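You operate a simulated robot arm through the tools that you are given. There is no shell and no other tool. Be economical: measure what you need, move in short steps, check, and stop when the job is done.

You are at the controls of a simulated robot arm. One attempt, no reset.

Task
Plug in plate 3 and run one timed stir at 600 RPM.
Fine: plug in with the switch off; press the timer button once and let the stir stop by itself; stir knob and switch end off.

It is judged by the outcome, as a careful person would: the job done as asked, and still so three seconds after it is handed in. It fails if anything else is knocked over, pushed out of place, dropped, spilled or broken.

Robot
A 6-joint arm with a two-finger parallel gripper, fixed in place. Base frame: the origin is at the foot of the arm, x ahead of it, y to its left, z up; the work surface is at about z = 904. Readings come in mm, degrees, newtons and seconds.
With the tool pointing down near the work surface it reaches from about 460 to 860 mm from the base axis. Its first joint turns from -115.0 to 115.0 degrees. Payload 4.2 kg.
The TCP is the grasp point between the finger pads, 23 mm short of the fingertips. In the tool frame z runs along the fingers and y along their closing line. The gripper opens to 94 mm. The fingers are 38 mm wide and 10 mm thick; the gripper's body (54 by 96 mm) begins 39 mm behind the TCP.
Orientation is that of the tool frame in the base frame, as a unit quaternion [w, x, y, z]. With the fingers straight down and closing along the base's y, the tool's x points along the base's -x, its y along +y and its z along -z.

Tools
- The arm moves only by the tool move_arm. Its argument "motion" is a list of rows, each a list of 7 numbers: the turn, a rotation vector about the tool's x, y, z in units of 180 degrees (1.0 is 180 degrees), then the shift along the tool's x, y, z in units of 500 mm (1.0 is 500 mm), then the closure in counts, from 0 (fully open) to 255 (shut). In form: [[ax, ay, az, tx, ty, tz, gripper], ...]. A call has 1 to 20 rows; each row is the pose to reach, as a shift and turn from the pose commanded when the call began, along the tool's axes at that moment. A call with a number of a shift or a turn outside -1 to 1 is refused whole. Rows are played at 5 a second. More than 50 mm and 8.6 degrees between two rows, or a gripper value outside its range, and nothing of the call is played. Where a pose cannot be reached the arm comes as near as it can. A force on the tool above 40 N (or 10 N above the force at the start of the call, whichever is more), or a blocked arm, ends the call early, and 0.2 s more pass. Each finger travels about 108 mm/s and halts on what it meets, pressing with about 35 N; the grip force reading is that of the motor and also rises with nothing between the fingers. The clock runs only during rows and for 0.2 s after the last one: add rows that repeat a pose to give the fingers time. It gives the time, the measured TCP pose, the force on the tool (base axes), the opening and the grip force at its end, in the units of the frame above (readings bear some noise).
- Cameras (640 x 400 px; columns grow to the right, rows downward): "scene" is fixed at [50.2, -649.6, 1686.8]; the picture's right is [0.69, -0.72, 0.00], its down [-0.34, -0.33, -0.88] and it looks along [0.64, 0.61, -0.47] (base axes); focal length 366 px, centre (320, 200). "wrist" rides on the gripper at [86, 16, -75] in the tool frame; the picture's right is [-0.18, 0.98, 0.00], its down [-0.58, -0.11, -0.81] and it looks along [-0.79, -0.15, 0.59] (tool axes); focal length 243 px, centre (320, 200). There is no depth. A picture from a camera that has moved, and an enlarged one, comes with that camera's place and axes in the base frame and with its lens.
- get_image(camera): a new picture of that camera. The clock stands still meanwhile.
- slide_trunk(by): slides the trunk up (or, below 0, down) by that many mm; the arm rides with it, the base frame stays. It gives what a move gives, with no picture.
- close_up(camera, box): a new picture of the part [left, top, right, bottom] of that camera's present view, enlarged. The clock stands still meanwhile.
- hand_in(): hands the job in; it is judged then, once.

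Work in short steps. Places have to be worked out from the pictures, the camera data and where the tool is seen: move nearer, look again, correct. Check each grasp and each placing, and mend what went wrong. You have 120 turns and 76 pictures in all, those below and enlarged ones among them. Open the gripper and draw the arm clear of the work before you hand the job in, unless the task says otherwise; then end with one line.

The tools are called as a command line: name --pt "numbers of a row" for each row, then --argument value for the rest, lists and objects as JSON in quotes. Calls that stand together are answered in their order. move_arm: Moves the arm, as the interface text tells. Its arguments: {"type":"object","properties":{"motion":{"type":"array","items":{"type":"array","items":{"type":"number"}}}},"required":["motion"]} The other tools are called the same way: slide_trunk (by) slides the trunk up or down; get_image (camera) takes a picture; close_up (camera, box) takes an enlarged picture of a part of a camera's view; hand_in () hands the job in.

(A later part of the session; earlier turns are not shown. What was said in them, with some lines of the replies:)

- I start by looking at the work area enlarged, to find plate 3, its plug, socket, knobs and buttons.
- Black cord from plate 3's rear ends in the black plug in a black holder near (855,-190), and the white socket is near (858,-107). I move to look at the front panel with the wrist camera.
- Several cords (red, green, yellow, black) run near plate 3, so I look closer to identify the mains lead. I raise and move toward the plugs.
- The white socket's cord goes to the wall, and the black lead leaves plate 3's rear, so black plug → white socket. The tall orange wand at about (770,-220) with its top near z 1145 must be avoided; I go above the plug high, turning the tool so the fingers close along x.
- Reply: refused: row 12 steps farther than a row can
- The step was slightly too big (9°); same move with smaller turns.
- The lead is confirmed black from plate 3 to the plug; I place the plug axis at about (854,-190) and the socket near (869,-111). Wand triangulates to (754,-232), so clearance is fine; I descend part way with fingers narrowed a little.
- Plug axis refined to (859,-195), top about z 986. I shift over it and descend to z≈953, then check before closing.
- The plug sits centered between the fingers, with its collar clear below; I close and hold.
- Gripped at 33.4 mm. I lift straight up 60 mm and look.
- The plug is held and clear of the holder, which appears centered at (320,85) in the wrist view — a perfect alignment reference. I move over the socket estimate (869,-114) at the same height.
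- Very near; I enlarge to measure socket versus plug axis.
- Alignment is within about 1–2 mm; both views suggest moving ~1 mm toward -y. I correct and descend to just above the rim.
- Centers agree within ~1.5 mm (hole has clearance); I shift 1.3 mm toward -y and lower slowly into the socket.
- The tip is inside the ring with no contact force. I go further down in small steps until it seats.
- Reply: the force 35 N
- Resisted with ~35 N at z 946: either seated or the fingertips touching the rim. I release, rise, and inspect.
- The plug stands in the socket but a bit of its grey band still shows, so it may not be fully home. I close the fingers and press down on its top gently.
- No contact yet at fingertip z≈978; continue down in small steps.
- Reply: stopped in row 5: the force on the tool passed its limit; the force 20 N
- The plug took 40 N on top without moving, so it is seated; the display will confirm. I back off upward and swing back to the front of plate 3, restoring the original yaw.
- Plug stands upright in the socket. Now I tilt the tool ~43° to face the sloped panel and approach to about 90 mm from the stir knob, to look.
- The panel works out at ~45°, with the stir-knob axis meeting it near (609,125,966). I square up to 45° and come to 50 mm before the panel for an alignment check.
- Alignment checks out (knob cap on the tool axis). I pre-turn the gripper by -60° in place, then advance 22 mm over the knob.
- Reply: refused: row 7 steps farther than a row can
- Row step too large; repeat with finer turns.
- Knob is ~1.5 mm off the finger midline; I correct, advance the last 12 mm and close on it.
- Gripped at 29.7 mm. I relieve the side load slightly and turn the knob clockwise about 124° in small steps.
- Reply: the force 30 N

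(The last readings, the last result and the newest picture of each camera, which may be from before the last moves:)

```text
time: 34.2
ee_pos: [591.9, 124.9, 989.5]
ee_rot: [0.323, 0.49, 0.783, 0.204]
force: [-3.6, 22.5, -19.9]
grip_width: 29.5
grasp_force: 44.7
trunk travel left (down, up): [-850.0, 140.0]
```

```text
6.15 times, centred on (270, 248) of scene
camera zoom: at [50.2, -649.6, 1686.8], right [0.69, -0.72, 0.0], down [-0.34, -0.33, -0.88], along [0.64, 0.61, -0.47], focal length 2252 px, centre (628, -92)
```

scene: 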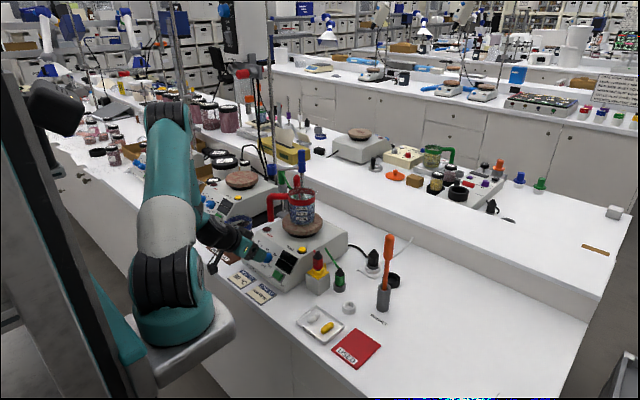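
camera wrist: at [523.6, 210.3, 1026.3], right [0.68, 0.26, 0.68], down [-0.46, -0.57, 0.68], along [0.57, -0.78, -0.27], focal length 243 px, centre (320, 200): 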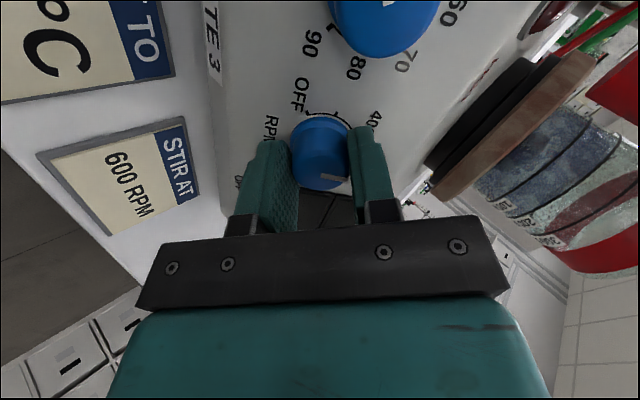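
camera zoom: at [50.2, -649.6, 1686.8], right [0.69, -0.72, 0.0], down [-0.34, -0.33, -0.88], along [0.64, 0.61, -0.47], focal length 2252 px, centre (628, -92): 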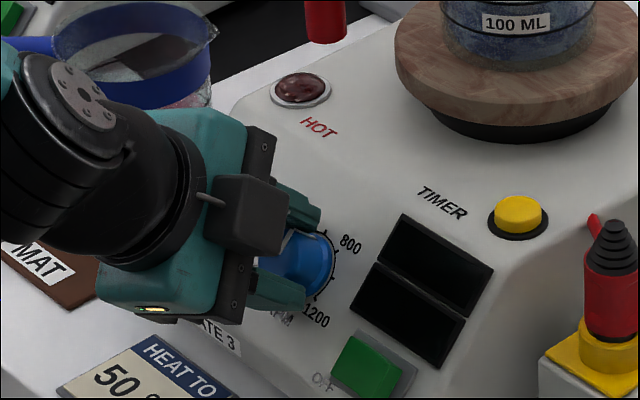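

The knob rotated with the gripper (pointer kept its place between the fingers). I release, back off and take a look at the pointer against the ticks.

move_arm --pt "0 0 0 0 0 0 130" --pt "0 0 0 0 0 0 90" --pt "0 0 0 0 0 -0.03 90" --pt "0 0 0 0 0 -0.09 90" --pt "0 0 0 0 0 -0.17 90" --pt "0 0 -0.04 0 0 -0.19 90" --pt "0 0 -0.08 0 0 -0.19 90" --pt "0 0 -0.12 0 0 -0.19 90" --pt "0 0 -0.16 0 0 -0.19 90" --pt "0 0 -0.2 0 0 -0.19 90" --pt "0 0 -0.24 0 0 -0.19 90" --pt "0 0 -0.28 0 0 -0.19 90" --pt "0 0 -0.32 0 0 -0.19 90" --pt "0 0 -0.355 0 0 -0.19 90"

close_up --camera "wrist" --box '[120, 0, 480, 225]'

close_up --camera "scene" --box '[240, 225, 310, 280]'

```text
time: 37.2
ee_pos: [523.8, 123.2, 1056.5]
ee_rot: [0.383, -0.001, 0.924, -0.001]
force: [0.5, 0.6, 0.3]
grip_width: 60.8
grasp_force: 0.1
trunk travel left (down, up): [-850.0, 140.0]
```

```text
1.78 times, centred on (300, 112) of wrist
camera zoom: at [411.6, 139.0, 1049.0], right [0.13, 0.98, 0.13], down [-0.16, -0.11, 0.98], along [0.98, -0.15, 0.14], focal length 431 px, centre (356, 356)
```

zoom: 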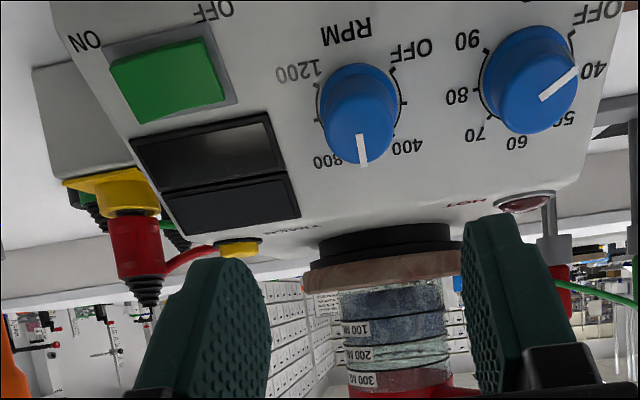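

```text
7.27 times, centred on (275, 252) of scene
camera zoom: at [50.2, -649.6, 1686.8], right [0.69, -0.72, 0.0], down [-0.34, -0.33, -0.88], along [0.64, 0.61, -0.47], focal length 2661 px, centre (647, -182)
```

zoom: 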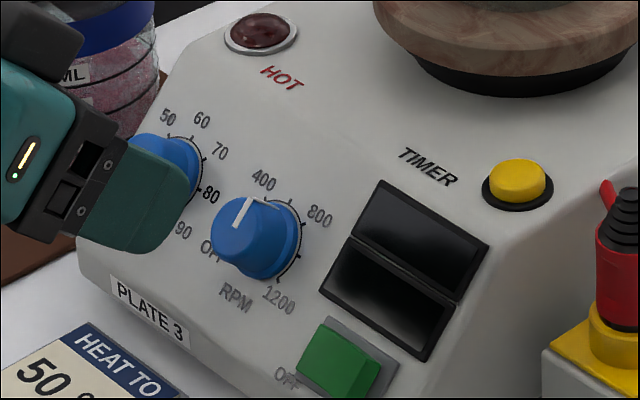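

The pointer is near 600 (straight up between 400 and 800). I enlarge to judge it precisely.

close_up --camera "scene" --box '[258, 240, 284, 262]'

close_up --camera "wrist" --box '[270, 0, 380, 110]'

```text
16.00 times, centred on (271, 251) of scene
camera zoom: at [50.2, -649.6, 1686.8], right [0.69, -0.72, 0.0], down [-0.34, -0.33, -0.88], along [0.64, 0.61, -0.47], focal length 5855 px, centre (1104, -616)
```

zoom: 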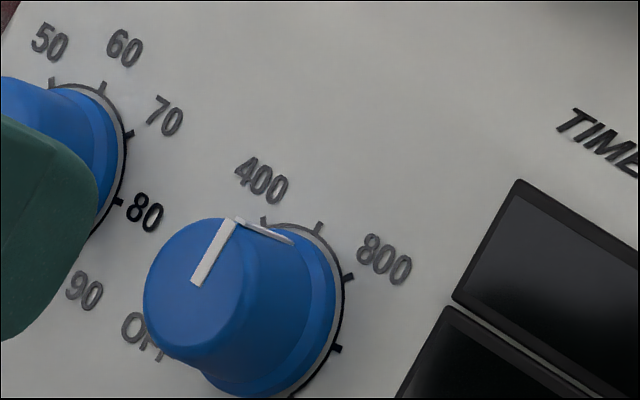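

```text
3.64 times, centred on (325, 55) of wrist
camera zoom: at [411.6, 139.0, 1049.0], right [0.13, 0.98, 0.13], down [-0.16, -0.11, 0.98], along [0.98, -0.15, 0.14], focal length 882 px, centre (302, 727)
```

zoom: 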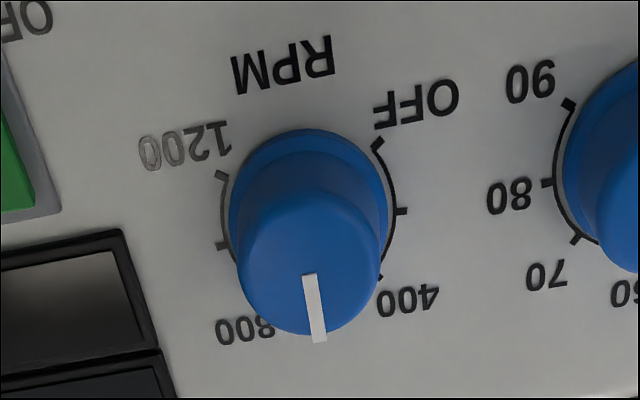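

The pointer lies within about 2° of the 600 mark. Next the switch: its face center is at about (587,53,959), ON toward -y. I bring closed fingers in front of the ON half, 30 mm away, and look.

move_arm --pt "0 0 0 0.015 -0.06 0 180" --pt "0 0 0 0.04 -0.12 0.02 255" --pt "0 0 0 0.0612 -0.1644 0.06 255" --pt "0 0 0 0.0612 -0.1644 0.1212 255" --pt "0 0 0 0.0612 -0.1644 0.1212 255"

get_image --camera "wrist"

close_up --camera "scene" --box '[240, 225, 310, 290]'

```text
time: 38.4
ee_pos: [544.4, 38.4, 994.9]
ee_rot: [0.384, -0.001, 0.923, -0.001]
force: [-0.4, 0.2, 0.1]
grip_width: 0.1
grasp_force: 34.4
out of reach, approached as far as the arm can: row 2, 3
trunk travel left (down, up): [-850.0, 140.0]
```

```text
29 pictures are left
camera wrist: at [431.9, 55.0, 985.4], right [0.13, 0.98, 0.13], down [-0.16, -0.11, 0.98], along [0.98, -0.15, 0.14], focal length 243 px, centre (320, 200)
```

wrist: 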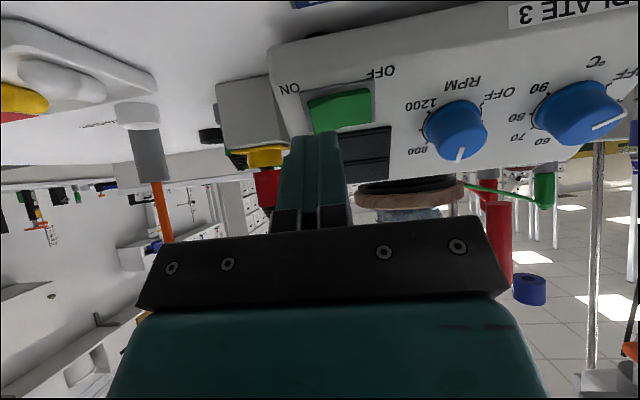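

```text
6.15 times, centred on (275, 258) of scene
camera zoom: at [50.2, -649.6, 1686.8], right [0.69, -0.72, 0.0], down [-0.34, -0.33, -0.88], along [0.64, 0.61, -0.47], focal length 2252 px, centre (597, -154)
```

zoom: 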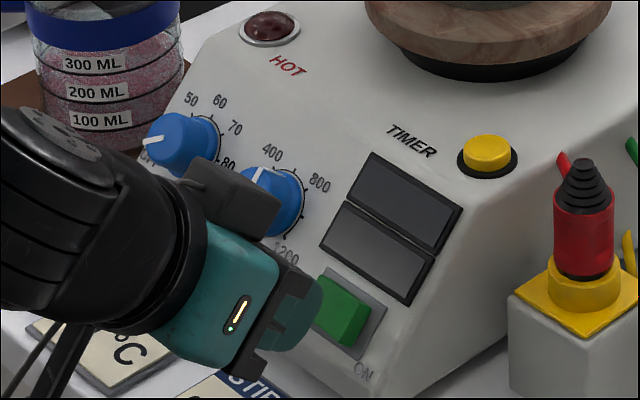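

Roughly aligned with the ON half. I shift 3 mm down-slope, advance 15 mm and check again before touching.

move_arm --pt "0 0 0 0.006 0.0 0.015 255" --pt "0 0 0 0.006 0.0 0.03 255" --pt "0 0 0 0.006 0.0 0.03 255"

close_up --camera "wrist" --box '[240, 50, 420, 210]'

close_up --camera "scene" --box '[255, 245, 305, 285]'

```text
time: 39.2
ee_pos: [555.4, 38.8, 981.6]
ee_rot: [0.383, -0.001, 0.924, 0.0]
force: [-0.1, -0.1, -0.8]
grip_width: 0.0
grasp_force: 34.3
trunk travel left (down, up): [-850.0, 140.0]
```

```text
2.50 times, centred on (330, 130) of wrist
camera zoom: at [441.9, 56.1, 972.8], right [0.13, 0.98, 0.13], down [-0.16, -0.11, 0.98], along [0.98, -0.15, 0.14], focal length 606 px, centre (295, 375)
```

zoom: 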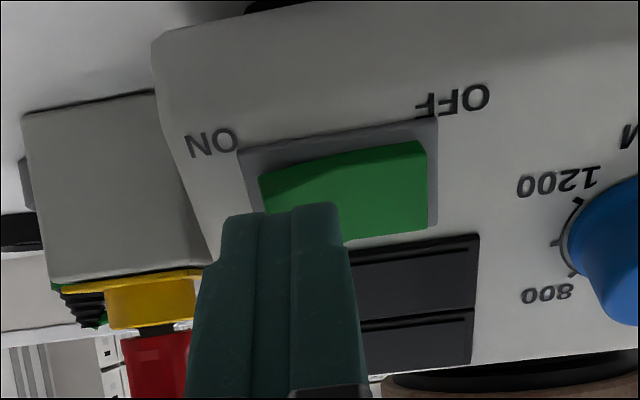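

```text
10.00 times, centred on (280, 265) of scene
camera zoom: at [50.2, -649.6, 1686.8], right [0.69, -0.72, 0.0], down [-0.34, -0.33, -0.88], along [0.64, 0.61, -0.47], focal length 3659 px, centre (720, -450)
```

zoom: 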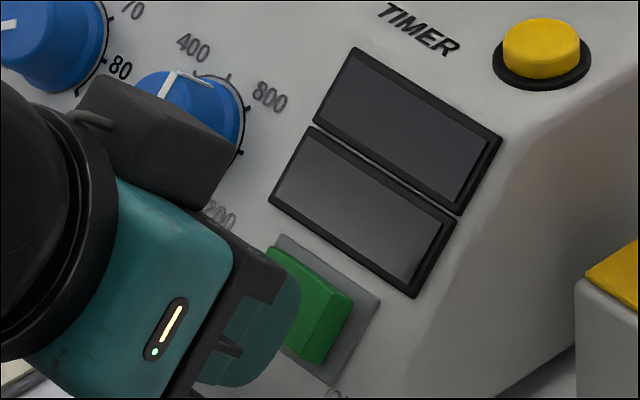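

ON side of the rocker stands proud, i.e. the switch is off as required. Fingers are over the ON half; I shift 5 mm down-slope and press in small steps.

move_arm --pt "0 0 0 0.01 0.0 0.008 255" --pt "0 0 0 0.01 0.0 0.016 255" --pt "0 0 0 0.01 0.0 0.022 255" --pt "0 0 0 0.01 0.0 0.028 255" --pt "0 0 0 0.01 0.0 0.033 255" --pt "0 0 0 0.01 0.0 0.038 255" --pt "0 0 0 0.01 0.0 0.043 255"

close_up --camera "scene" --box '[255, 245, 305, 285]'

```text
time: 40.8
ee_pos: [565.0, 41.5, 962.8]
ee_rot: [0.384, -0.001, 0.923, 0.0]
force: [-12.4, -1.7, 13.2]
grip_width: 0.0
grasp_force: 35.0
trunk travel left (down, up): [-850.0, 140.0]
```

```text
10.00 times, centred on (280, 265) of scene
camera zoom: at [50.2, -649.6, 1686.8], right [0.69, -0.72, 0.0], down [-0.34, -0.33, -0.88], along [0.64, 0.61, -0.47], focal length 3659 px, centre (720, -450)
```

zoom: 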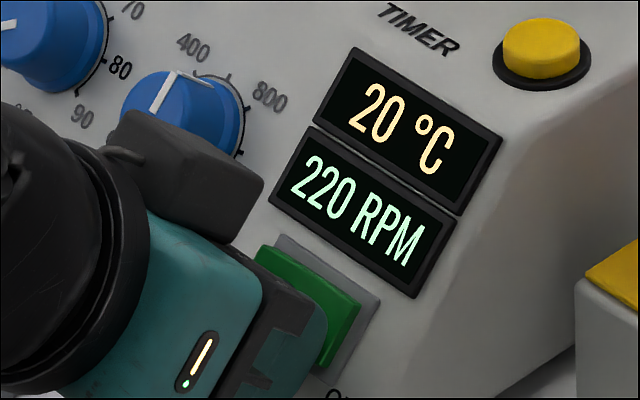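

The display is lit (plug works) and RPM is ramping up. I back off and read the settled speed.

move_arm --pt "0 0 0 0 0 -0.04 255" --pt "0 0 0 0 0 -0.09 255" --pt "0 0 0 0 0 -0.09 255" --pt "0 0 0 0 0 -0.09 255" --pt "0 0 0 0 0 -0.09 255" --pt "0 0 0 0 0 -0.09 255" --pt "0 0 0 0 0 -0.09 255" --pt "0 0 0 0 0 -0.09 255" --pt "0 0 0 0 0 -0.09 255" --pt "0 0 0 0 0 -0.09 255"

close_up --camera "scene" --box '[255, 240, 310, 285]'

```text
time: 43.0
ee_pos: [536.0, 41.8, 992.7]
ee_rot: [0.383, -0.001, 0.924, 0.0]
force: [-0.6, 0.0, 0.8]
grip_width: 0.1
grasp_force: 35.0
trunk travel left (down, up): [-850.0, 140.0]
```

```text
8.89 times, centred on (282, 262) of scene
camera zoom: at [50.2, -649.6, 1686.8], right [0.69, -0.72, 0.0], down [-0.34, -0.33, -0.88], along [0.64, 0.61, -0.47], focal length 3253 px, centre (653, -356)
```

zoom: 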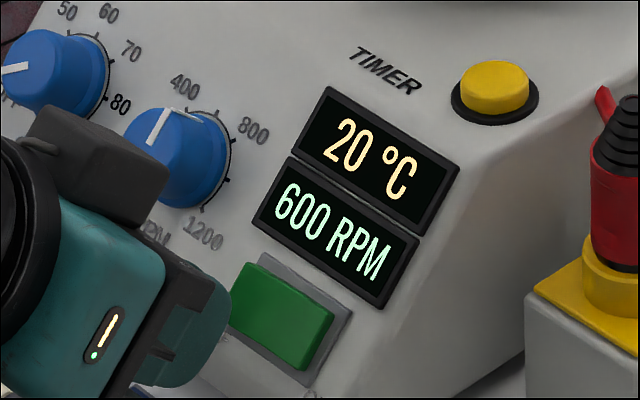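

It settles at exactly 600 RPM. The timer button triangulates to about (680,33), top z≈1009; I straighten the tool and go above it, staying clear of the beaker.

move_arm --pt "0 0 0 -0.08 0 -0.05 255" --pt "0 0.04 0 -0.17 0 -0.1 255" --pt "0 0.08 0 -0.21 -0.005 -0.08 255" --pt "0 0.12 0 -0.24 -0.01 -0.04 255" --pt "0 0.16 0 -0.27 -0.015 -0.01 255" --pt "0 0.2 0 -0.29 -0.02 0.03 255" --pt "0 0.24 0 -0.305 -0.0216 0.07 255" --pt "0 0.251 0 -0.307 -0.0216 0.089 255" --pt "0 0.251 0 -0.307 -0.0216 0.089 255"

get_image --camera "wrist"

close_up --camera "scene" --box '[240, 180, 350, 285]'

```text
refused: row 2 steps farther than a row can; nothing moved
```

```text
23 pictures are left
camera wrist: at [422.8, 57.6, 984.3], right [0.13, 0.98, 0.13], down [-0.16, -0.11, 0.98], along [0.98, -0.15, 0.14], focal length 243 px, centre (320, 200)
```

wrist: 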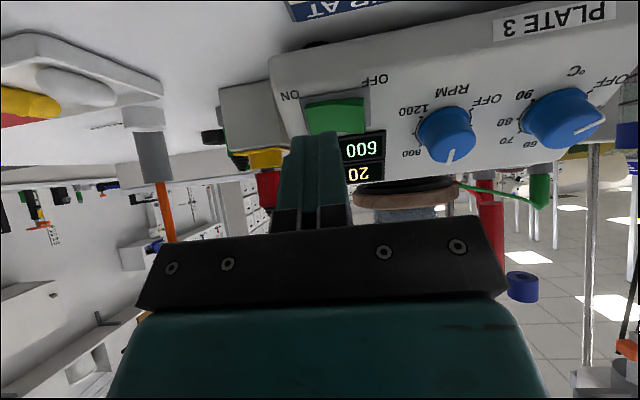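

```text
3.81 times, centred on (295, 232) of scene
camera zoom: at [50.2, -649.6, 1686.8], right [0.69, -0.72, 0.0], down [-0.34, -0.33, -0.88], along [0.64, 0.61, -0.47], focal length 1394 px, centre (415, 76)
```

zoom: 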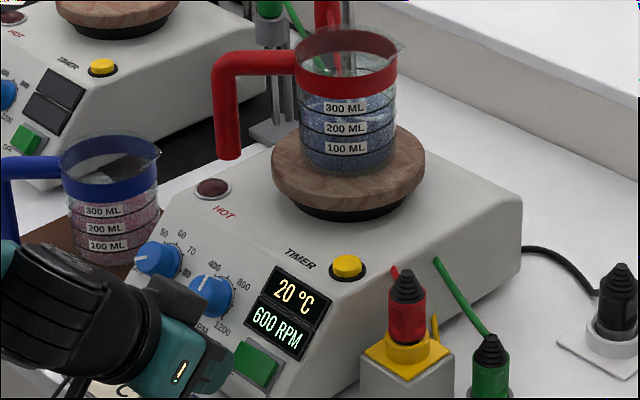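

A row was slightly too long; I resend with finer rows.

move_arm --pt "0 0 0 -0.06 0 -0.04 255" --pt "0 0.03 0 -0.12 0 -0.075 255" --pt "0 0.06 0 -0.17 0 -0.1 255" --pt "0 0.09 0 -0.21 -0.005 -0.08 255" --pt "0 0.13 0 -0.24 -0.01 -0.04 255" --pt "0 0.17 0 -0.27 -0.015 -0.01 255" --pt "0 0.2 0 -0.29 -0.02 0.03 255" --pt "0 0.23 0 -0.3 -0.0216 0.06 255" --pt "0 0.251 0 -0.307 -0.0216 0.089 255" --pt "0 0.251 0 -0.307 -0.0216 0.089 255"

```text
time: 45.2
ee_pos: [671.2, 29.7, 1070.9]
ee_rot: [-0.001, 0.001, 1.0, 0.0]
force: [1.2, 0.4, -0.8]
grip_width: 0.1
grasp_force: 35.3
out of reach, approached as far as the arm can: row 1, 2
trunk travel left (down, up): [-850.0, 140.0]
```

I check where the fingertips are relative to the button.

close_up --camera "wrist" --box '[220, 0, 440, 220]'

close_up --camera "scene" --box '[240, 170, 350, 285]'

```text
1.82 times, centred on (330, 110) of wrist
camera zoom: at [587.0, 46.6, 1144.6], right [0.18, 0.98, 0.0], down [0.58, -0.11, 0.8], along [0.79, -0.15, -0.59], focal length 441 px, centre (302, 364)
```

zoom: 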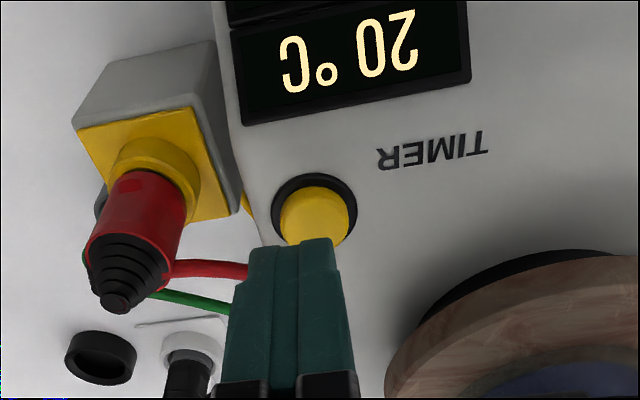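

```text
3.48 times, centred on (295, 228) of scene
camera zoom: at [50.2, -649.6, 1686.8], right [0.69, -0.72, 0.0], down [-0.34, -0.33, -0.88], along [0.64, 0.61, -0.47], focal length 1273 px, centre (407, 104)
```

zoom: 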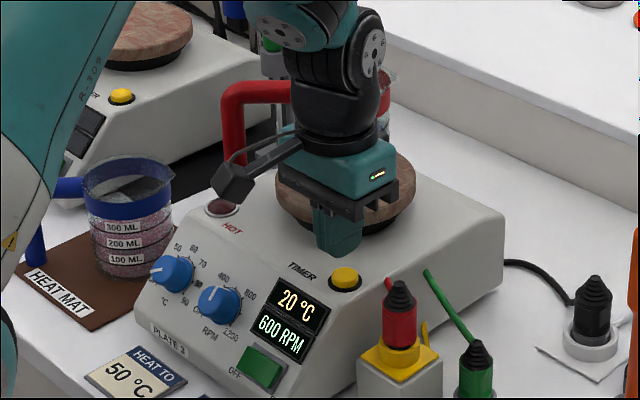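

Button at about (682,34); I shift over it and press down in small steps, once.

move_arm --pt "0 0 0 -0.02 0.0085 0 255" --pt "0 0 0 -0.02 0.0085 0.03 255" --pt "0 0 0 -0.02 0.0085 0.06 255" --pt "0 0 0 -0.02 0.0085 0.07 255" --pt "0 0 0 -0.02 0.0085 0.076 255" --pt "0 0 0 -0.02 0.0085 0.08 255" --pt "0 0 0 -0.02 0.0085 0.084 255" --pt "0 0 0 -0.02 0.0085 0.088 255"

close_up --camera "scene" --box '[250, 220, 320, 285]'

```text
time: 47.0
ee_pos: [683.2, 34.2, 1031.7]
ee_rot: [0.001, 0.0, 1.0, -0.001]
force: [-10.5, -3.2, 23.9]
grip_width: 0.0
grasp_force: 34.6
trunk travel left (down, up): [-850.0, 140.0]
stopped in row 8: the force on the tool passed its limit (the readings are from after the stop); the commanded pose is now the measured one
```

```text
6.15 times, centred on (285, 252) of scene
camera zoom: at [50.2, -649.6, 1686.8], right [0.69, -0.72, 0.0], down [-0.34, -0.33, -0.88], along [0.64, 0.61, -0.47], focal length 2252 px, centre (535, -123)
```

zoom: 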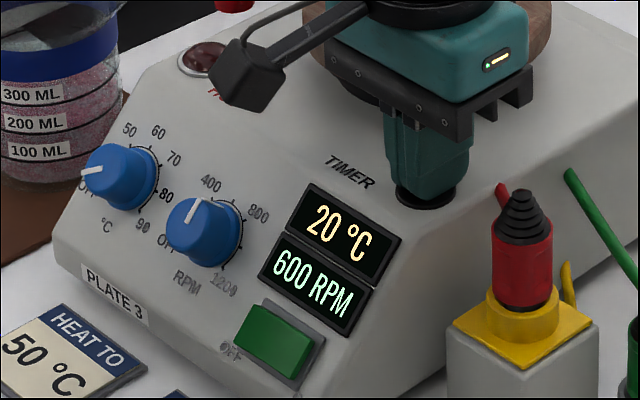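

The button was pressed with >40 N. I lift off straight up and wait, then look at the display for the timed run.

move_arm --pt "0 0 0 0 0 -0.02 255" --pt "0 0 0 0 0 -0.06 255" --pt "0 0 0 0 0 -0.12 255" --pt "0 0 0 0 0 -0.12 255"

close_up --camera "scene" --box '[250, 220, 320, 285]'

```text
time: 48.0
ee_pos: [685.2, 33.6, 1087.5]
ee_rot: [0.001, 0.0, 1.0, 0.0]
force: [0.5, -0.7, -0.3]
grip_width: 0.0
grasp_force: 34.5
trunk travel left (down, up): [-850.0, 140.0]
```

```text
6.15 times, centred on (285, 252) of scene
camera zoom: at [50.2, -649.6, 1686.8], right [0.69, -0.72, 0.0], down [-0.34, -0.33, -0.88], along [0.64, 0.61, -0.47], focal length 2252 px, centre (535, -123)
```

zoom: 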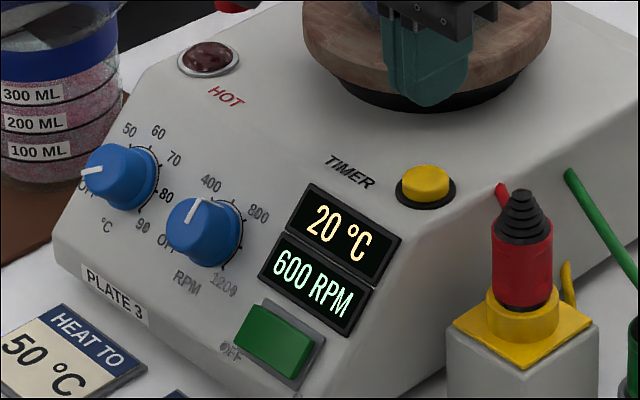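

The display still shows 600 RPM, with no countdown visible. While waiting, I return to the stir-knob stand-off pose and let time run.

move_arm --pt "0 0 0 0.0625 0.045 0 200" --pt "0 0 0 0.125 0.09 0 150" --pt "0 0 0 0.1875 0.135 0 90" --pt "0 -0.04 0 0.25 0.181 0 90" --pt "0 -0.08 0 0.25 0.181 0.02 90" --pt "0 -0.12 0 0.25 0.181 0.05 90" --pt "0 -0.16 0 0.25 0.181 0.08 90" --pt "0 -0.2 0 0.25 0.181 0.11 90" --pt "0 -0.23 0 0.25 0.181 0.139 90" --pt "0 -0.251 0 0.25 0.181 0.139 90" --pt "0 -0.251 0 0.25 0.181 0.139 90" --pt "0 -0.251 0 0.25 0.181 0.139 90" --pt "0 -0.251 0 0.25 0.181 0.139 90" --pt "0 -0.251 0 0.25 0.181 0.139 90" --pt "0 -0.251 0 0.25 0.181 0.139 90" --pt "0 -0.251 0 0.25 0.181 0.139 90" --pt "0 -0.251 0 0.25 0.181 0.139 90" --pt "0 -0.251 0 0.25 0.181 0.139 90" --pt "0 -0.251 0 0.25 0.181 0.139 90" --pt "0 -0.251 0 0.25 0.181 0.139 90"

close_up --camera "scene" --box '[250, 220, 320, 285]'

```text
time: 52.2
ee_pos: [561.4, 124.9, 1020.4]
ee_rot: [0.386, 0.0, 0.923, 0.0]
force: [-0.5, -0.5, -0.5]
grip_width: 60.6
grasp_force: 0.1
trunk travel left (down, up): [-850.0, 140.0]
```

```text
6.15 times, centred on (285, 252) of scene
camera zoom: at [50.2, -649.6, 1686.8], right [0.69, -0.72, 0.0], down [-0.34, -0.33, -0.88], along [0.64, 0.61, -0.47], focal length 2252 px, centre (535, -123)
```

zoom: 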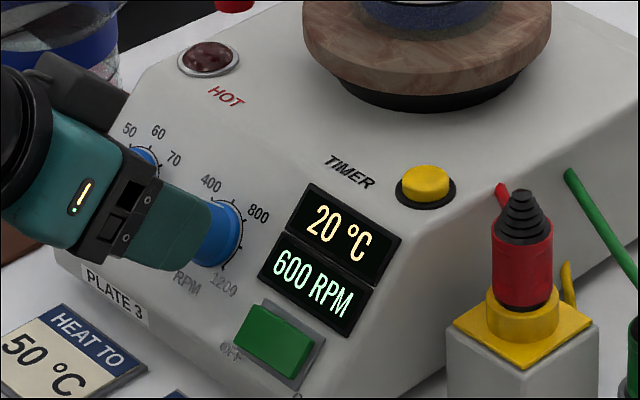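

Still 600 RPM at t=52. I pre-turn the gripper +64° for the later knob turn-back and let more time pass.

move_arm --pt "0 0 0.04 0 0 0 90" --pt "0 0 0.08 0 0 0 90" --pt "0 0 0.12 0 0 0 90" --pt "0 0 0.16 0 0 0 90" --pt "0 0 0.2 0 0 0 90" --pt "0 0 0.24 0 0 0 90" --pt "0 0 0.28 0 0 0 90" --pt "0 0 0.32 0 0 0 90" --pt "0 0 0.355 0 0 0 90" --pt "0 0 0.355 0 0 0 90" --pt "0 0 0.355 0 0 0 90" --pt "0 0 0.355 0 0 0 90" --pt "0 0 0.355 0 0 0 90" --pt "0 0 0.355 0 0 0 90" --pt "0 0 0.355 0 0 0 90" --pt "0 0 0.355 0 0 0 90" --pt "0 0 0.355 0 0 0 90" --pt "0 0 0.355 0 0 0 90" --pt "0 0 0.355 0 0 0 90" --pt "0 0 0.355 0 0 0 90"

move_arm --pt "0 0 0 0 0 0 90" --pt "0 0 0 0 0 0 90" --pt "0 0 0 0 0 0 90" --pt "0 0 0 0 0 0 90" --pt "0 0 0 0 0 0 90" --pt "0 0 0 0 0 0 90" --pt "0 0 0 0 0 0 90" --pt "0 0 0 0 0 0 90" --pt "0 0 0 0 0 0 90" --pt "0 0 0 0 0 0 90" --pt "0 0 0 0 0 0 90" --pt "0 0 0 0 0 0 90" --pt "0 0 0 0 0 0 90" --pt "0 0 0 0 0 0 90" --pt "0 0 0 0 0 0 90" --pt "0 0 0 0 0 0 90" --pt "0 0 0 0 0 0 90" --pt "0 0 0 0 0 0 90" --pt "0 0 0 0 0 0 90" --pt "0 0 0 0 0 0 90"

close_up --camera "scene" --box '[250, 220, 320, 285]'

```text
time: 56.4
ee_pos: [561.1, 124.9, 1018.1]
ee_rot: [0.326, 0.487, 0.784, 0.204]
force: [-0.2, 0.5, 0.2]
grip_width: 60.8
grasp_force: 0.0
trunk travel left (down, up): [-850.0, 140.0]
```

```text
time: 60.6
ee_pos: [560.7, 124.9, 1018.5]
ee_rot: [0.326, 0.488, 0.783, 0.204]
force: [-0.2, -0.2, 0.9]
grip_width: 60.7
grasp_force: 0.1
trunk travel left (down, up): [-850.0, 140.0]
```

```text
6.15 times, centred on (285, 252) of scene
camera zoom: at [50.2, -649.6, 1686.8], right [0.69, -0.72, 0.0], down [-0.34, -0.33, -0.88], along [0.64, 0.61, -0.47], focal length 2252 px, centre (535, -123)
```

zoom: 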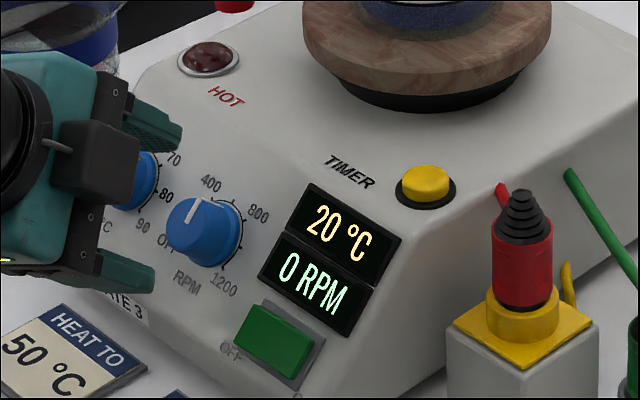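

The stir stopped by itself: 0 RPM. To avoid any restart while turning the knob, I switch off first: turn the gripper back and close the fingers.

move_arm --pt "0 0 -0.04 0 0 0 120" --pt "0 0 -0.08 0 0 0 160" --pt "0 0 -0.12 0 0 0 200" --pt "0 0 -0.16 0 0 0 255" --pt "0 0 -0.2 0 0 0 255" --pt "0 0 -0.24 0 0 0 255" --pt "0 0 -0.28 0 0 0 255" --pt "0 0 -0.32 0 0 0 255" --pt "0 0 -0.355 0 0 0 255" --pt "0 0 -0.355 0 0 0 255"

```text
time: 62.8
ee_pos: [561.7, 124.8, 1020.1]
ee_rot: [0.385, -0.002, 0.923, 0.001]
force: [0.4, 0.3, -0.7]
grip_width: 0.2
grasp_force: 35.1
trunk travel left (down, up): [-850.0, 140.0]
```

Now I move to 28 mm in front of the OFF half (y≈66) and check.

move_arm --pt "0 0 0 0.01 -0.06 0.0 255" --pt "0 0 0 0.03 -0.1176 0.0 255" --pt "0 0 0 0.076 -0.1176 0.01 255" --pt "0 0 0 0.076 -0.1176 0.029 255" --pt "0 0 0 0.076 -0.1176 0.029 255"

close_up --camera "wrist" --box '[220, 50, 420, 210]'

```text
time: 64.0
ee_pos: [542.8, 66.7, 982.2]
ee_rot: [0.385, 0.0, 0.923, 0.0]
force: [0.4, 0.8, 0.5]
grip_width: 0.1
grasp_force: 34.7
trunk travel left (down, up): [-850.0, 140.0]
```

```text
2.50 times, centred on (320, 130) of wrist
camera zoom: at [429.7, 82.9, 973.8], right [0.13, 0.98, 0.13], down [-0.16, -0.11, 0.98], along [0.98, -0.15, 0.15], focal length 606 px, centre (320, 375)
```

zoom: 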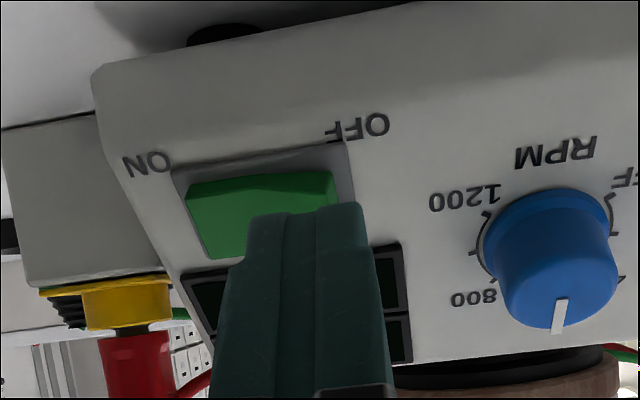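

The fingers line up with the OFF half; I advance and press in small steps.

move_arm --pt "0 0 0 0 -0.003 0.015 255" --pt "0 0 0 0 -0.003 0.03 255" --pt "0 0 0 0 -0.003 0.038 255" --pt "0 0 0 0 -0.003 0.044 255" --pt "0 0 0 0 -0.003 0.05 255" --pt "0 0 0 0 -0.003 0.055 255" --pt "0 0 0 0 -0.003 0.06 255"

close_up --camera "scene" --box '[250, 220, 320, 285]'

```text
time: 65.6
ee_pos: [564.8, 65.5, 962.5]
ee_rot: [0.385, -0.001, 0.923, 0.0]
force: [-7.8, 2.0, 8.6]
grip_width: 0.2
grasp_force: 35.8
trunk travel left (down, up): [-850.0, 140.0]
```

```text
6.15 times, centred on (285, 252) of scene
camera zoom: at [50.2, -649.6, 1686.8], right [0.69, -0.72, 0.0], down [-0.34, -0.33, -0.88], along [0.64, 0.61, -0.47], focal length 2252 px, centre (535, -123)
```

zoom: 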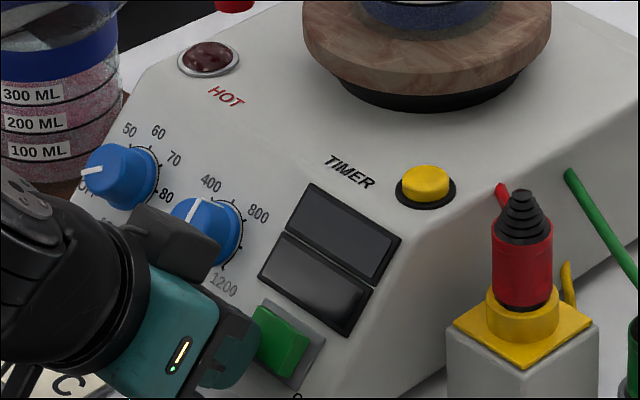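

Display dark: switched off. I retract and return to the knob stand-off, opening the fingers.

move_arm --pt "0 0 0 0 0 -0.04 255" --pt "0 0 0 0 0 -0.08 255" --pt "0 0 0 -0.05 0.03 -0.085 255" --pt "0 0 0 -0.0746 0.1 -0.085 200" --pt "0 0 0 -0.0746 0.118 -0.085 90" --pt "0 0 0 -0.0746 0.118 -0.085 90"

move_arm --pt "0 0 0.04 0 0 0 90" --pt "0 0 0.08 0 0 0 90" --pt "0 0 0.12 0 0 0 90" --pt "0 0 0.16 0 0 0 90" --pt "0 0 0.2 0 0 0 90" --pt "0 0 0.24 0 0 0 90" --pt "0 0 0.28 0 0 0 90" --pt "0 0 0.32 0 0 0 90" --pt "0 0 0.355 0 0 0 90" --pt "0 0 0.355 0 0 0 90"

```text
time: 67.0
ee_pos: [562.6, 121.8, 1016.5]
ee_rot: [0.384, 0.0, 0.923, 0.0]
force: [-0.4, 0.2, -0.7]
grip_width: 60.7
grasp_force: 0.1
trunk travel left (down, up): [-850.0, 140.0]
```

```text
time: 69.2
ee_pos: [562.4, 122.5, 1017.6]
ee_rot: [0.326, 0.49, 0.783, 0.204]
force: [0.2, -0.9, -1.0]
grip_width: 60.8
grasp_force: 0.1
trunk travel left (down, up): [-850.0, 140.0]
```

On axis with the knob; I advance 41 mm with open fingers and close on it.

move_arm --pt "0 0 0 0 0.002 0.02 90" --pt "0 0 0 0 0.002 0.04 90" --pt "0 0 0 0 0.002 0.06 90" --pt "0 0 0 0 0.002 0.073 90" --pt "0 0 0 0 0.002 0.082 90" --pt "0 0 0 0 0.002 0.082 130" --pt "0 0 0 0 0.002 0.082 160" --pt "0 0 0 0 0.002 0.082 190" --pt "0 0 0 0 0.002 0.082 190"

get_image --camera "wrist"

```text
time: 71.2
ee_pos: [593.1, 123.5, 991.0]
ee_rot: [0.327, 0.488, 0.783, 0.205]
force: [5.4, 1.8, 4.7]
grip_width: 29.7
grasp_force: 45.5
trunk travel left (down, up): [-850.0, 140.0]
```

```text
13 pictures are left
camera wrist: at [523.8, 209.0, 1025.6], right [0.68, 0.27, 0.69], down [-0.46, -0.57, 0.68], along [0.57, -0.78, -0.26], focal length 243 px, centre (320, 200)
```

wrist: 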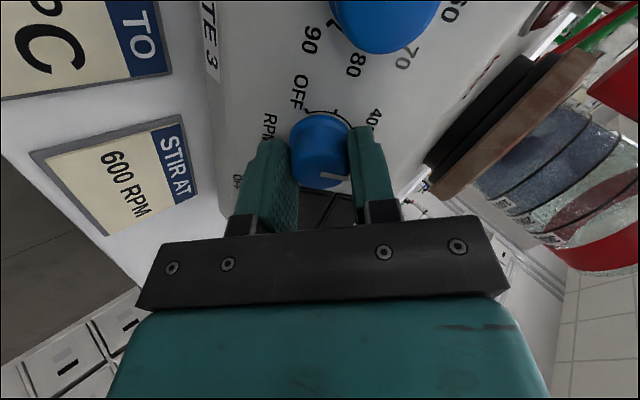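

Same grasp as before. I turn the knob back counter-clockwise 124° to OFF.

move_arm --pt "0 0 -0.043 0 0 0 190" --pt "0 0 -0.086 0 0 0 190" --pt "0 0 -0.129 0 0 0 190" --pt "0 0 -0.172 0 0 0 190" --pt "0 0 -0.215 0 0 0 190" --pt "0 0 -0.258 0 0 0 190" --pt "0 0 -0.301 0 0 0 190" --pt "0 0 -0.344 0 0 0 190" --pt "0 0 -0.387 0 0 0 190" --pt "0 0 -0.43 0 0 0 190" --pt "0 0 -0.473 0 0 0 190" --pt "0 0 -0.516 0 0 0 190" --pt "0 0 -0.559 0 0 0 190" --pt "0 0 -0.602 0 0 0 190" --pt "0 0 -0.645 0 0 0 190" --pt "0 0 -0.688 0 0 0 190" --pt "0 0 -0.695 0 0 0 190"

get_image --camera "wrist"

```text
time: 74.8
ee_pos: [592.3, 123.5, 990.5]
ee_rot: [0.333, -0.471, 0.793, -0.197]
force: [24.9, 5.0, 19.3]
grip_width: 29.2
grasp_force: 44.9
trunk travel left (down, up): [-850.0, 140.0]
```

```text
12 pictures are left
camera wrist: at [501.1, 55.8, 1002.3], right [-0.54, 0.63, -0.55], down [-0.31, 0.46, 0.83], along [0.78, 0.63, -0.05], focal length 243 px, centre (320, 200)
```

wrist: 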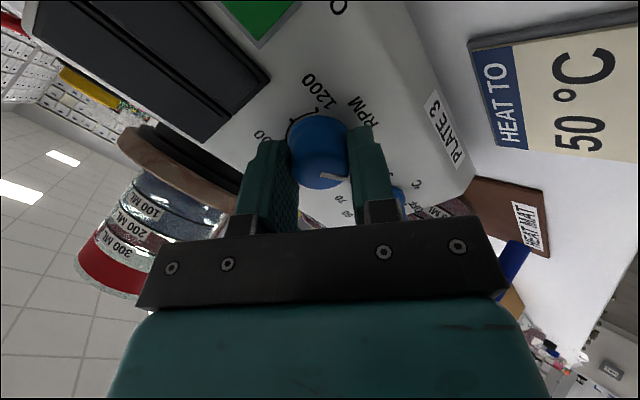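

The pointer is back where it was at OFF. I release, retreat along the axis and turn the gripper back to neutral.

move_arm --pt "0 0 0 0 0 0 130" --pt "0 0 0 0 0 0 90" --pt "0 0 0 0 0 0 90" --pt "0 0 0 0 0 -0.03 90" --pt "0 0 0 0 0 -0.08 90" --pt "0 0 0 0 0 -0.12 90" --pt "0 0 0.04 0 0 -0.12 90" --pt "0 0 0.08 0 0 -0.12 90" --pt "0 0 0.12 0 0 -0.12 90" --pt "0 0 0.16 0 0 -0.12 90" --pt "0 0 0.2 0 0 -0.12 90" --pt "0 0 0.24 0 0 -0.12 90" --pt "0 0 0.28 0 0 -0.12 90" --pt "0 0 0.32 0 0 -0.12 90" --pt "0 0 0.34 0 0 -0.12 90"

close_up --camera "wrist" --box '[180, 0, 480, 190]'

```text
time: 78.0
ee_pos: [548.8, 123.4, 1032.9]
ee_rot: [0.386, 0.0, 0.923, 0.001]
force: [0.5, 0.4, -0.5]
grip_width: 60.8
grasp_force: 0.0
trunk travel left (down, up): [-850.0, 140.0]
```

```text
2.11 times, centred on (330, 95) of wrist
camera zoom: at [435.1, 140.2, 1023.2], right [0.13, 0.98, 0.13], down [-0.16, -0.11, 0.98], along [0.98, -0.15, 0.15], focal length 511 px, centre (299, 421)
```

zoom: 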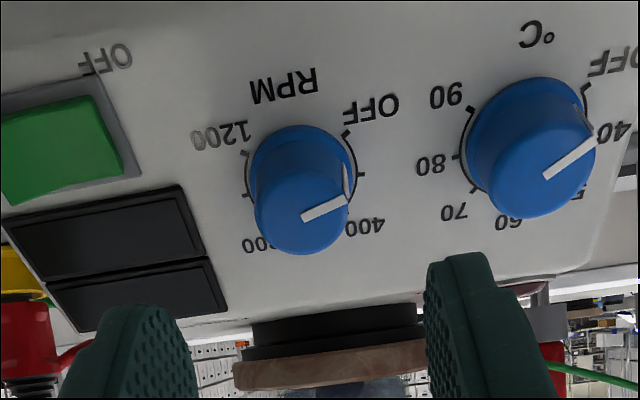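

Compared with the heat knob and its initial look, the stir pointer seems ~10° short of the OFF tick. I regrasp and turn further counter-clockwise: pre-turn -40°.

move_arm --pt "0 0 -0.04 0 0 0 90" --pt "0 0 -0.08 0 0 0 90" --pt "0 0 -0.12 0 0 0 90" --pt "0 0 -0.16 0 0 0 90" --pt "0 0 -0.2 0 0 0 90" --pt "0 0 -0.222 0 0 0.02 90" --pt "0 0 -0.222 0 0 0.06 90" --pt "0 0 -0.222 0 0 0.09 90" --pt "0 0 -0.222 0 0 0.11 90" --pt "0 0 -0.222 0 0 0.122 90" --pt "0 0 -0.222 0 0 0.122 130" --pt "0 0 -0.222 0 0 0.122 160" --pt "0 0 -0.222 0 0 0.122 200" --pt "0 0 -0.222 0 0 0.122 200"

move_arm --pt "0 0 -0.02 0 0 0 200" --pt "0 0 -0.04 0 0 0 200" --pt "0 0 -0.06 0 0 0 200" --pt "0 0 -0.08 0 0 0 200" --pt "0 0 -0.1 0 0 0 200" --pt "0 0 -0.12 0 0 0 200" --pt "0 0 -0.12 0 0 0 200"

close_up --camera "wrist" --box '[240, 60, 440, 220]'

```text
time: 81.0
ee_pos: [591.7, 123.5, 987.7]
ee_rot: [0.362, -0.315, 0.867, -0.133]
force: [5.8, -5.0, 4.4]
grip_width: 29.9
grasp_force: 45.3
trunk travel left (down, up): [-850.0, 140.0]
```

```text
time: 82.6
ee_pos: [592.4, 122.5, 988.1]
ee_rot: [0.33, -0.473, 0.793, -0.196]
force: [7.0, -7.0, 2.9]
grip_width: 29.4
grasp_force: 45.1
trunk travel left (down, up): [-850.0, 140.0]
```

```text
2.50 times, centred on (340, 140) of wrist
camera zoom: at [501.9, 54.8, 1001.7], right [-0.55, 0.63, -0.55], down [-0.31, 0.46, 0.83], along [0.78, 0.63, -0.06], focal length 606 px, centre (270, 350)
```

zoom: 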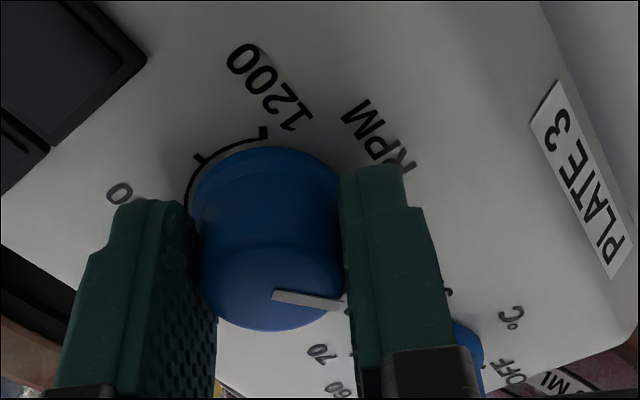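

The pointer now matches the original OFF picture. I add a slight extra nudge toward the stop, release and retreat.

move_arm --pt "0 0 -0.02 0 0 0 200" --pt "0 0 -0.02 0 0 0 200" --pt "0 0 -0.02 0 0 0 130" --pt "0 0 -0.02 0 0 0 90" --pt "0 0 -0.02 0 0 0 90" --pt "0 0 -0.02 0 0 -0.03 90" --pt "0 0 -0.02 0 0 -0.08 90" --pt "0 0 -0.02 0 0 -0.12 90" --pt "0 0 0.02 0 0 -0.12 90" --pt "0 0 0.06 0 0 -0.12 90" --pt "0 0 0.1 0 0 -0.12 90" --pt "0 0 0.14 0 0 -0.12 90" --pt "0 0 0.18 0 0 -0.12 90" --pt "0 0 0.22 0 0 -0.12 90" --pt "0 0 0.26 0 0 -0.12 90" --pt "0 0 0.3 0 0 -0.12 90" --pt "0 0 0.34 0 0 -0.12 90"

close_up --camera "wrist" --box '[180, 0, 480, 190]'

```text
time: 86.2
ee_pos: [548.5, 122.2, 1030.3]
ee_rot: [0.385, -0.003, 0.923, 0.0]
force: [0.2, 0.4, -0.2]
grip_width: 60.8
grasp_force: 0.0
trunk travel left (down, up): [-850.0, 140.0]
```

```text
2.11 times, centred on (330, 95) of wrist
camera zoom: at [436.6, 139.2, 1021.0], right [0.13, 0.98, 0.13], down [-0.16, -0.11, 0.98], along [0.98, -0.14, 0.15], focal length 511 px, centre (299, 421)
```

zoom: 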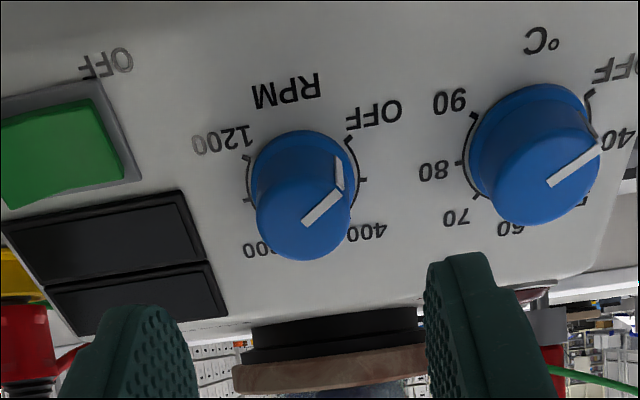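

The stir pointer is at OFF. I draw the arm up and clear with the gripper open.

move_arm --pt "0 0.035 0 -0.05 0 -0.03 60" --pt "0 0.075 0 -0.1 0 -0.07 0" --pt "0 0.115 0 -0.15 0 -0.12 0" --pt "0 0.155 0 -0.2 0 -0.17 0" --pt "0 0.195 0 -0.24 0 -0.21 0" --pt "0 0.235 0 -0.28 0 -0.26 0" --pt "0 0.251 0 -0.32 0 -0.3 0" --pt "0 0.251 0 -0.32 0 -0.3 0"

close_up --camera "scene" --box '[200, 170, 430, 350]'

close_up --camera "scene" --box '[240, 225, 310, 285]'

```text
time: 88.0
ee_pos: [556.3, 123.7, 1250.9]
ee_rot: [0.001, -0.003, 1.0, -0.002]
force: [-0.8, 0.3, 0.6]
grip_width: 94.1
grasp_force: 0.0
trunk travel left (down, up): [-850.0, 140.0]
```

```text
2.22 times, centred on (315, 260) of scene
camera zoom: at [50.2, -649.6, 1686.8], right [0.69, -0.72, 0.0], down [-0.34, -0.33, -0.88], along [0.64, 0.61, -0.47], focal length 813 px, centre (331, 67)
```

zoom: 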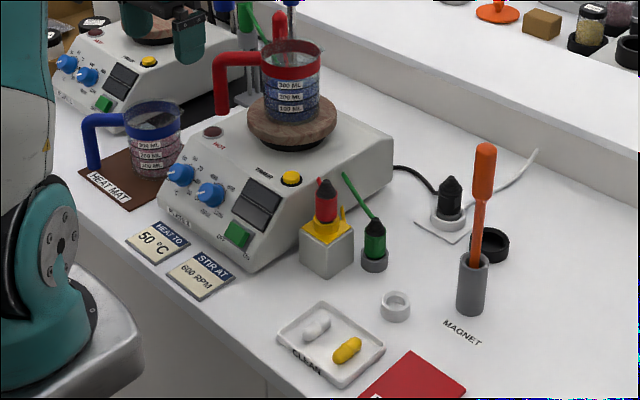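

```text
6.67 times, centred on (275, 255) of scene
camera zoom: at [50.2, -649.6, 1686.8], right [0.69, -0.72, 0.0], down [-0.34, -0.33, -0.88], along [0.64, 0.61, -0.47], focal length 2439 px, centre (620, -167)
```

zoom: 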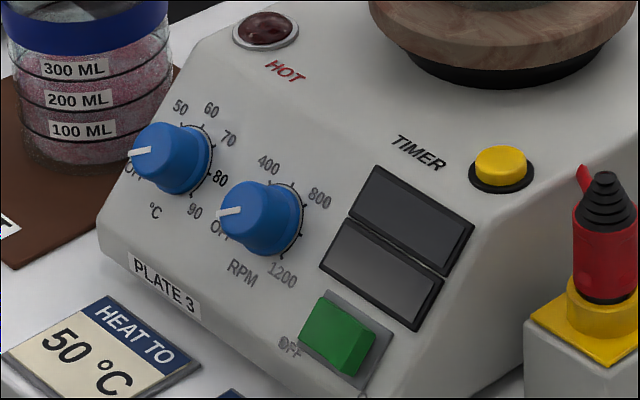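

Both knobs point at OFF, the switch is off, the plug is seated, everything else stands in place and the arm is clear with the gripper open. I hand in.

hand_in

```text
The job is handed in.
```

Plate 3 was plugged in with its switch off and ran one timed stir at 600 RPM, which stopped by itself after one press of the timer button. The stir knob and switch are now off, and nothing else was moved.
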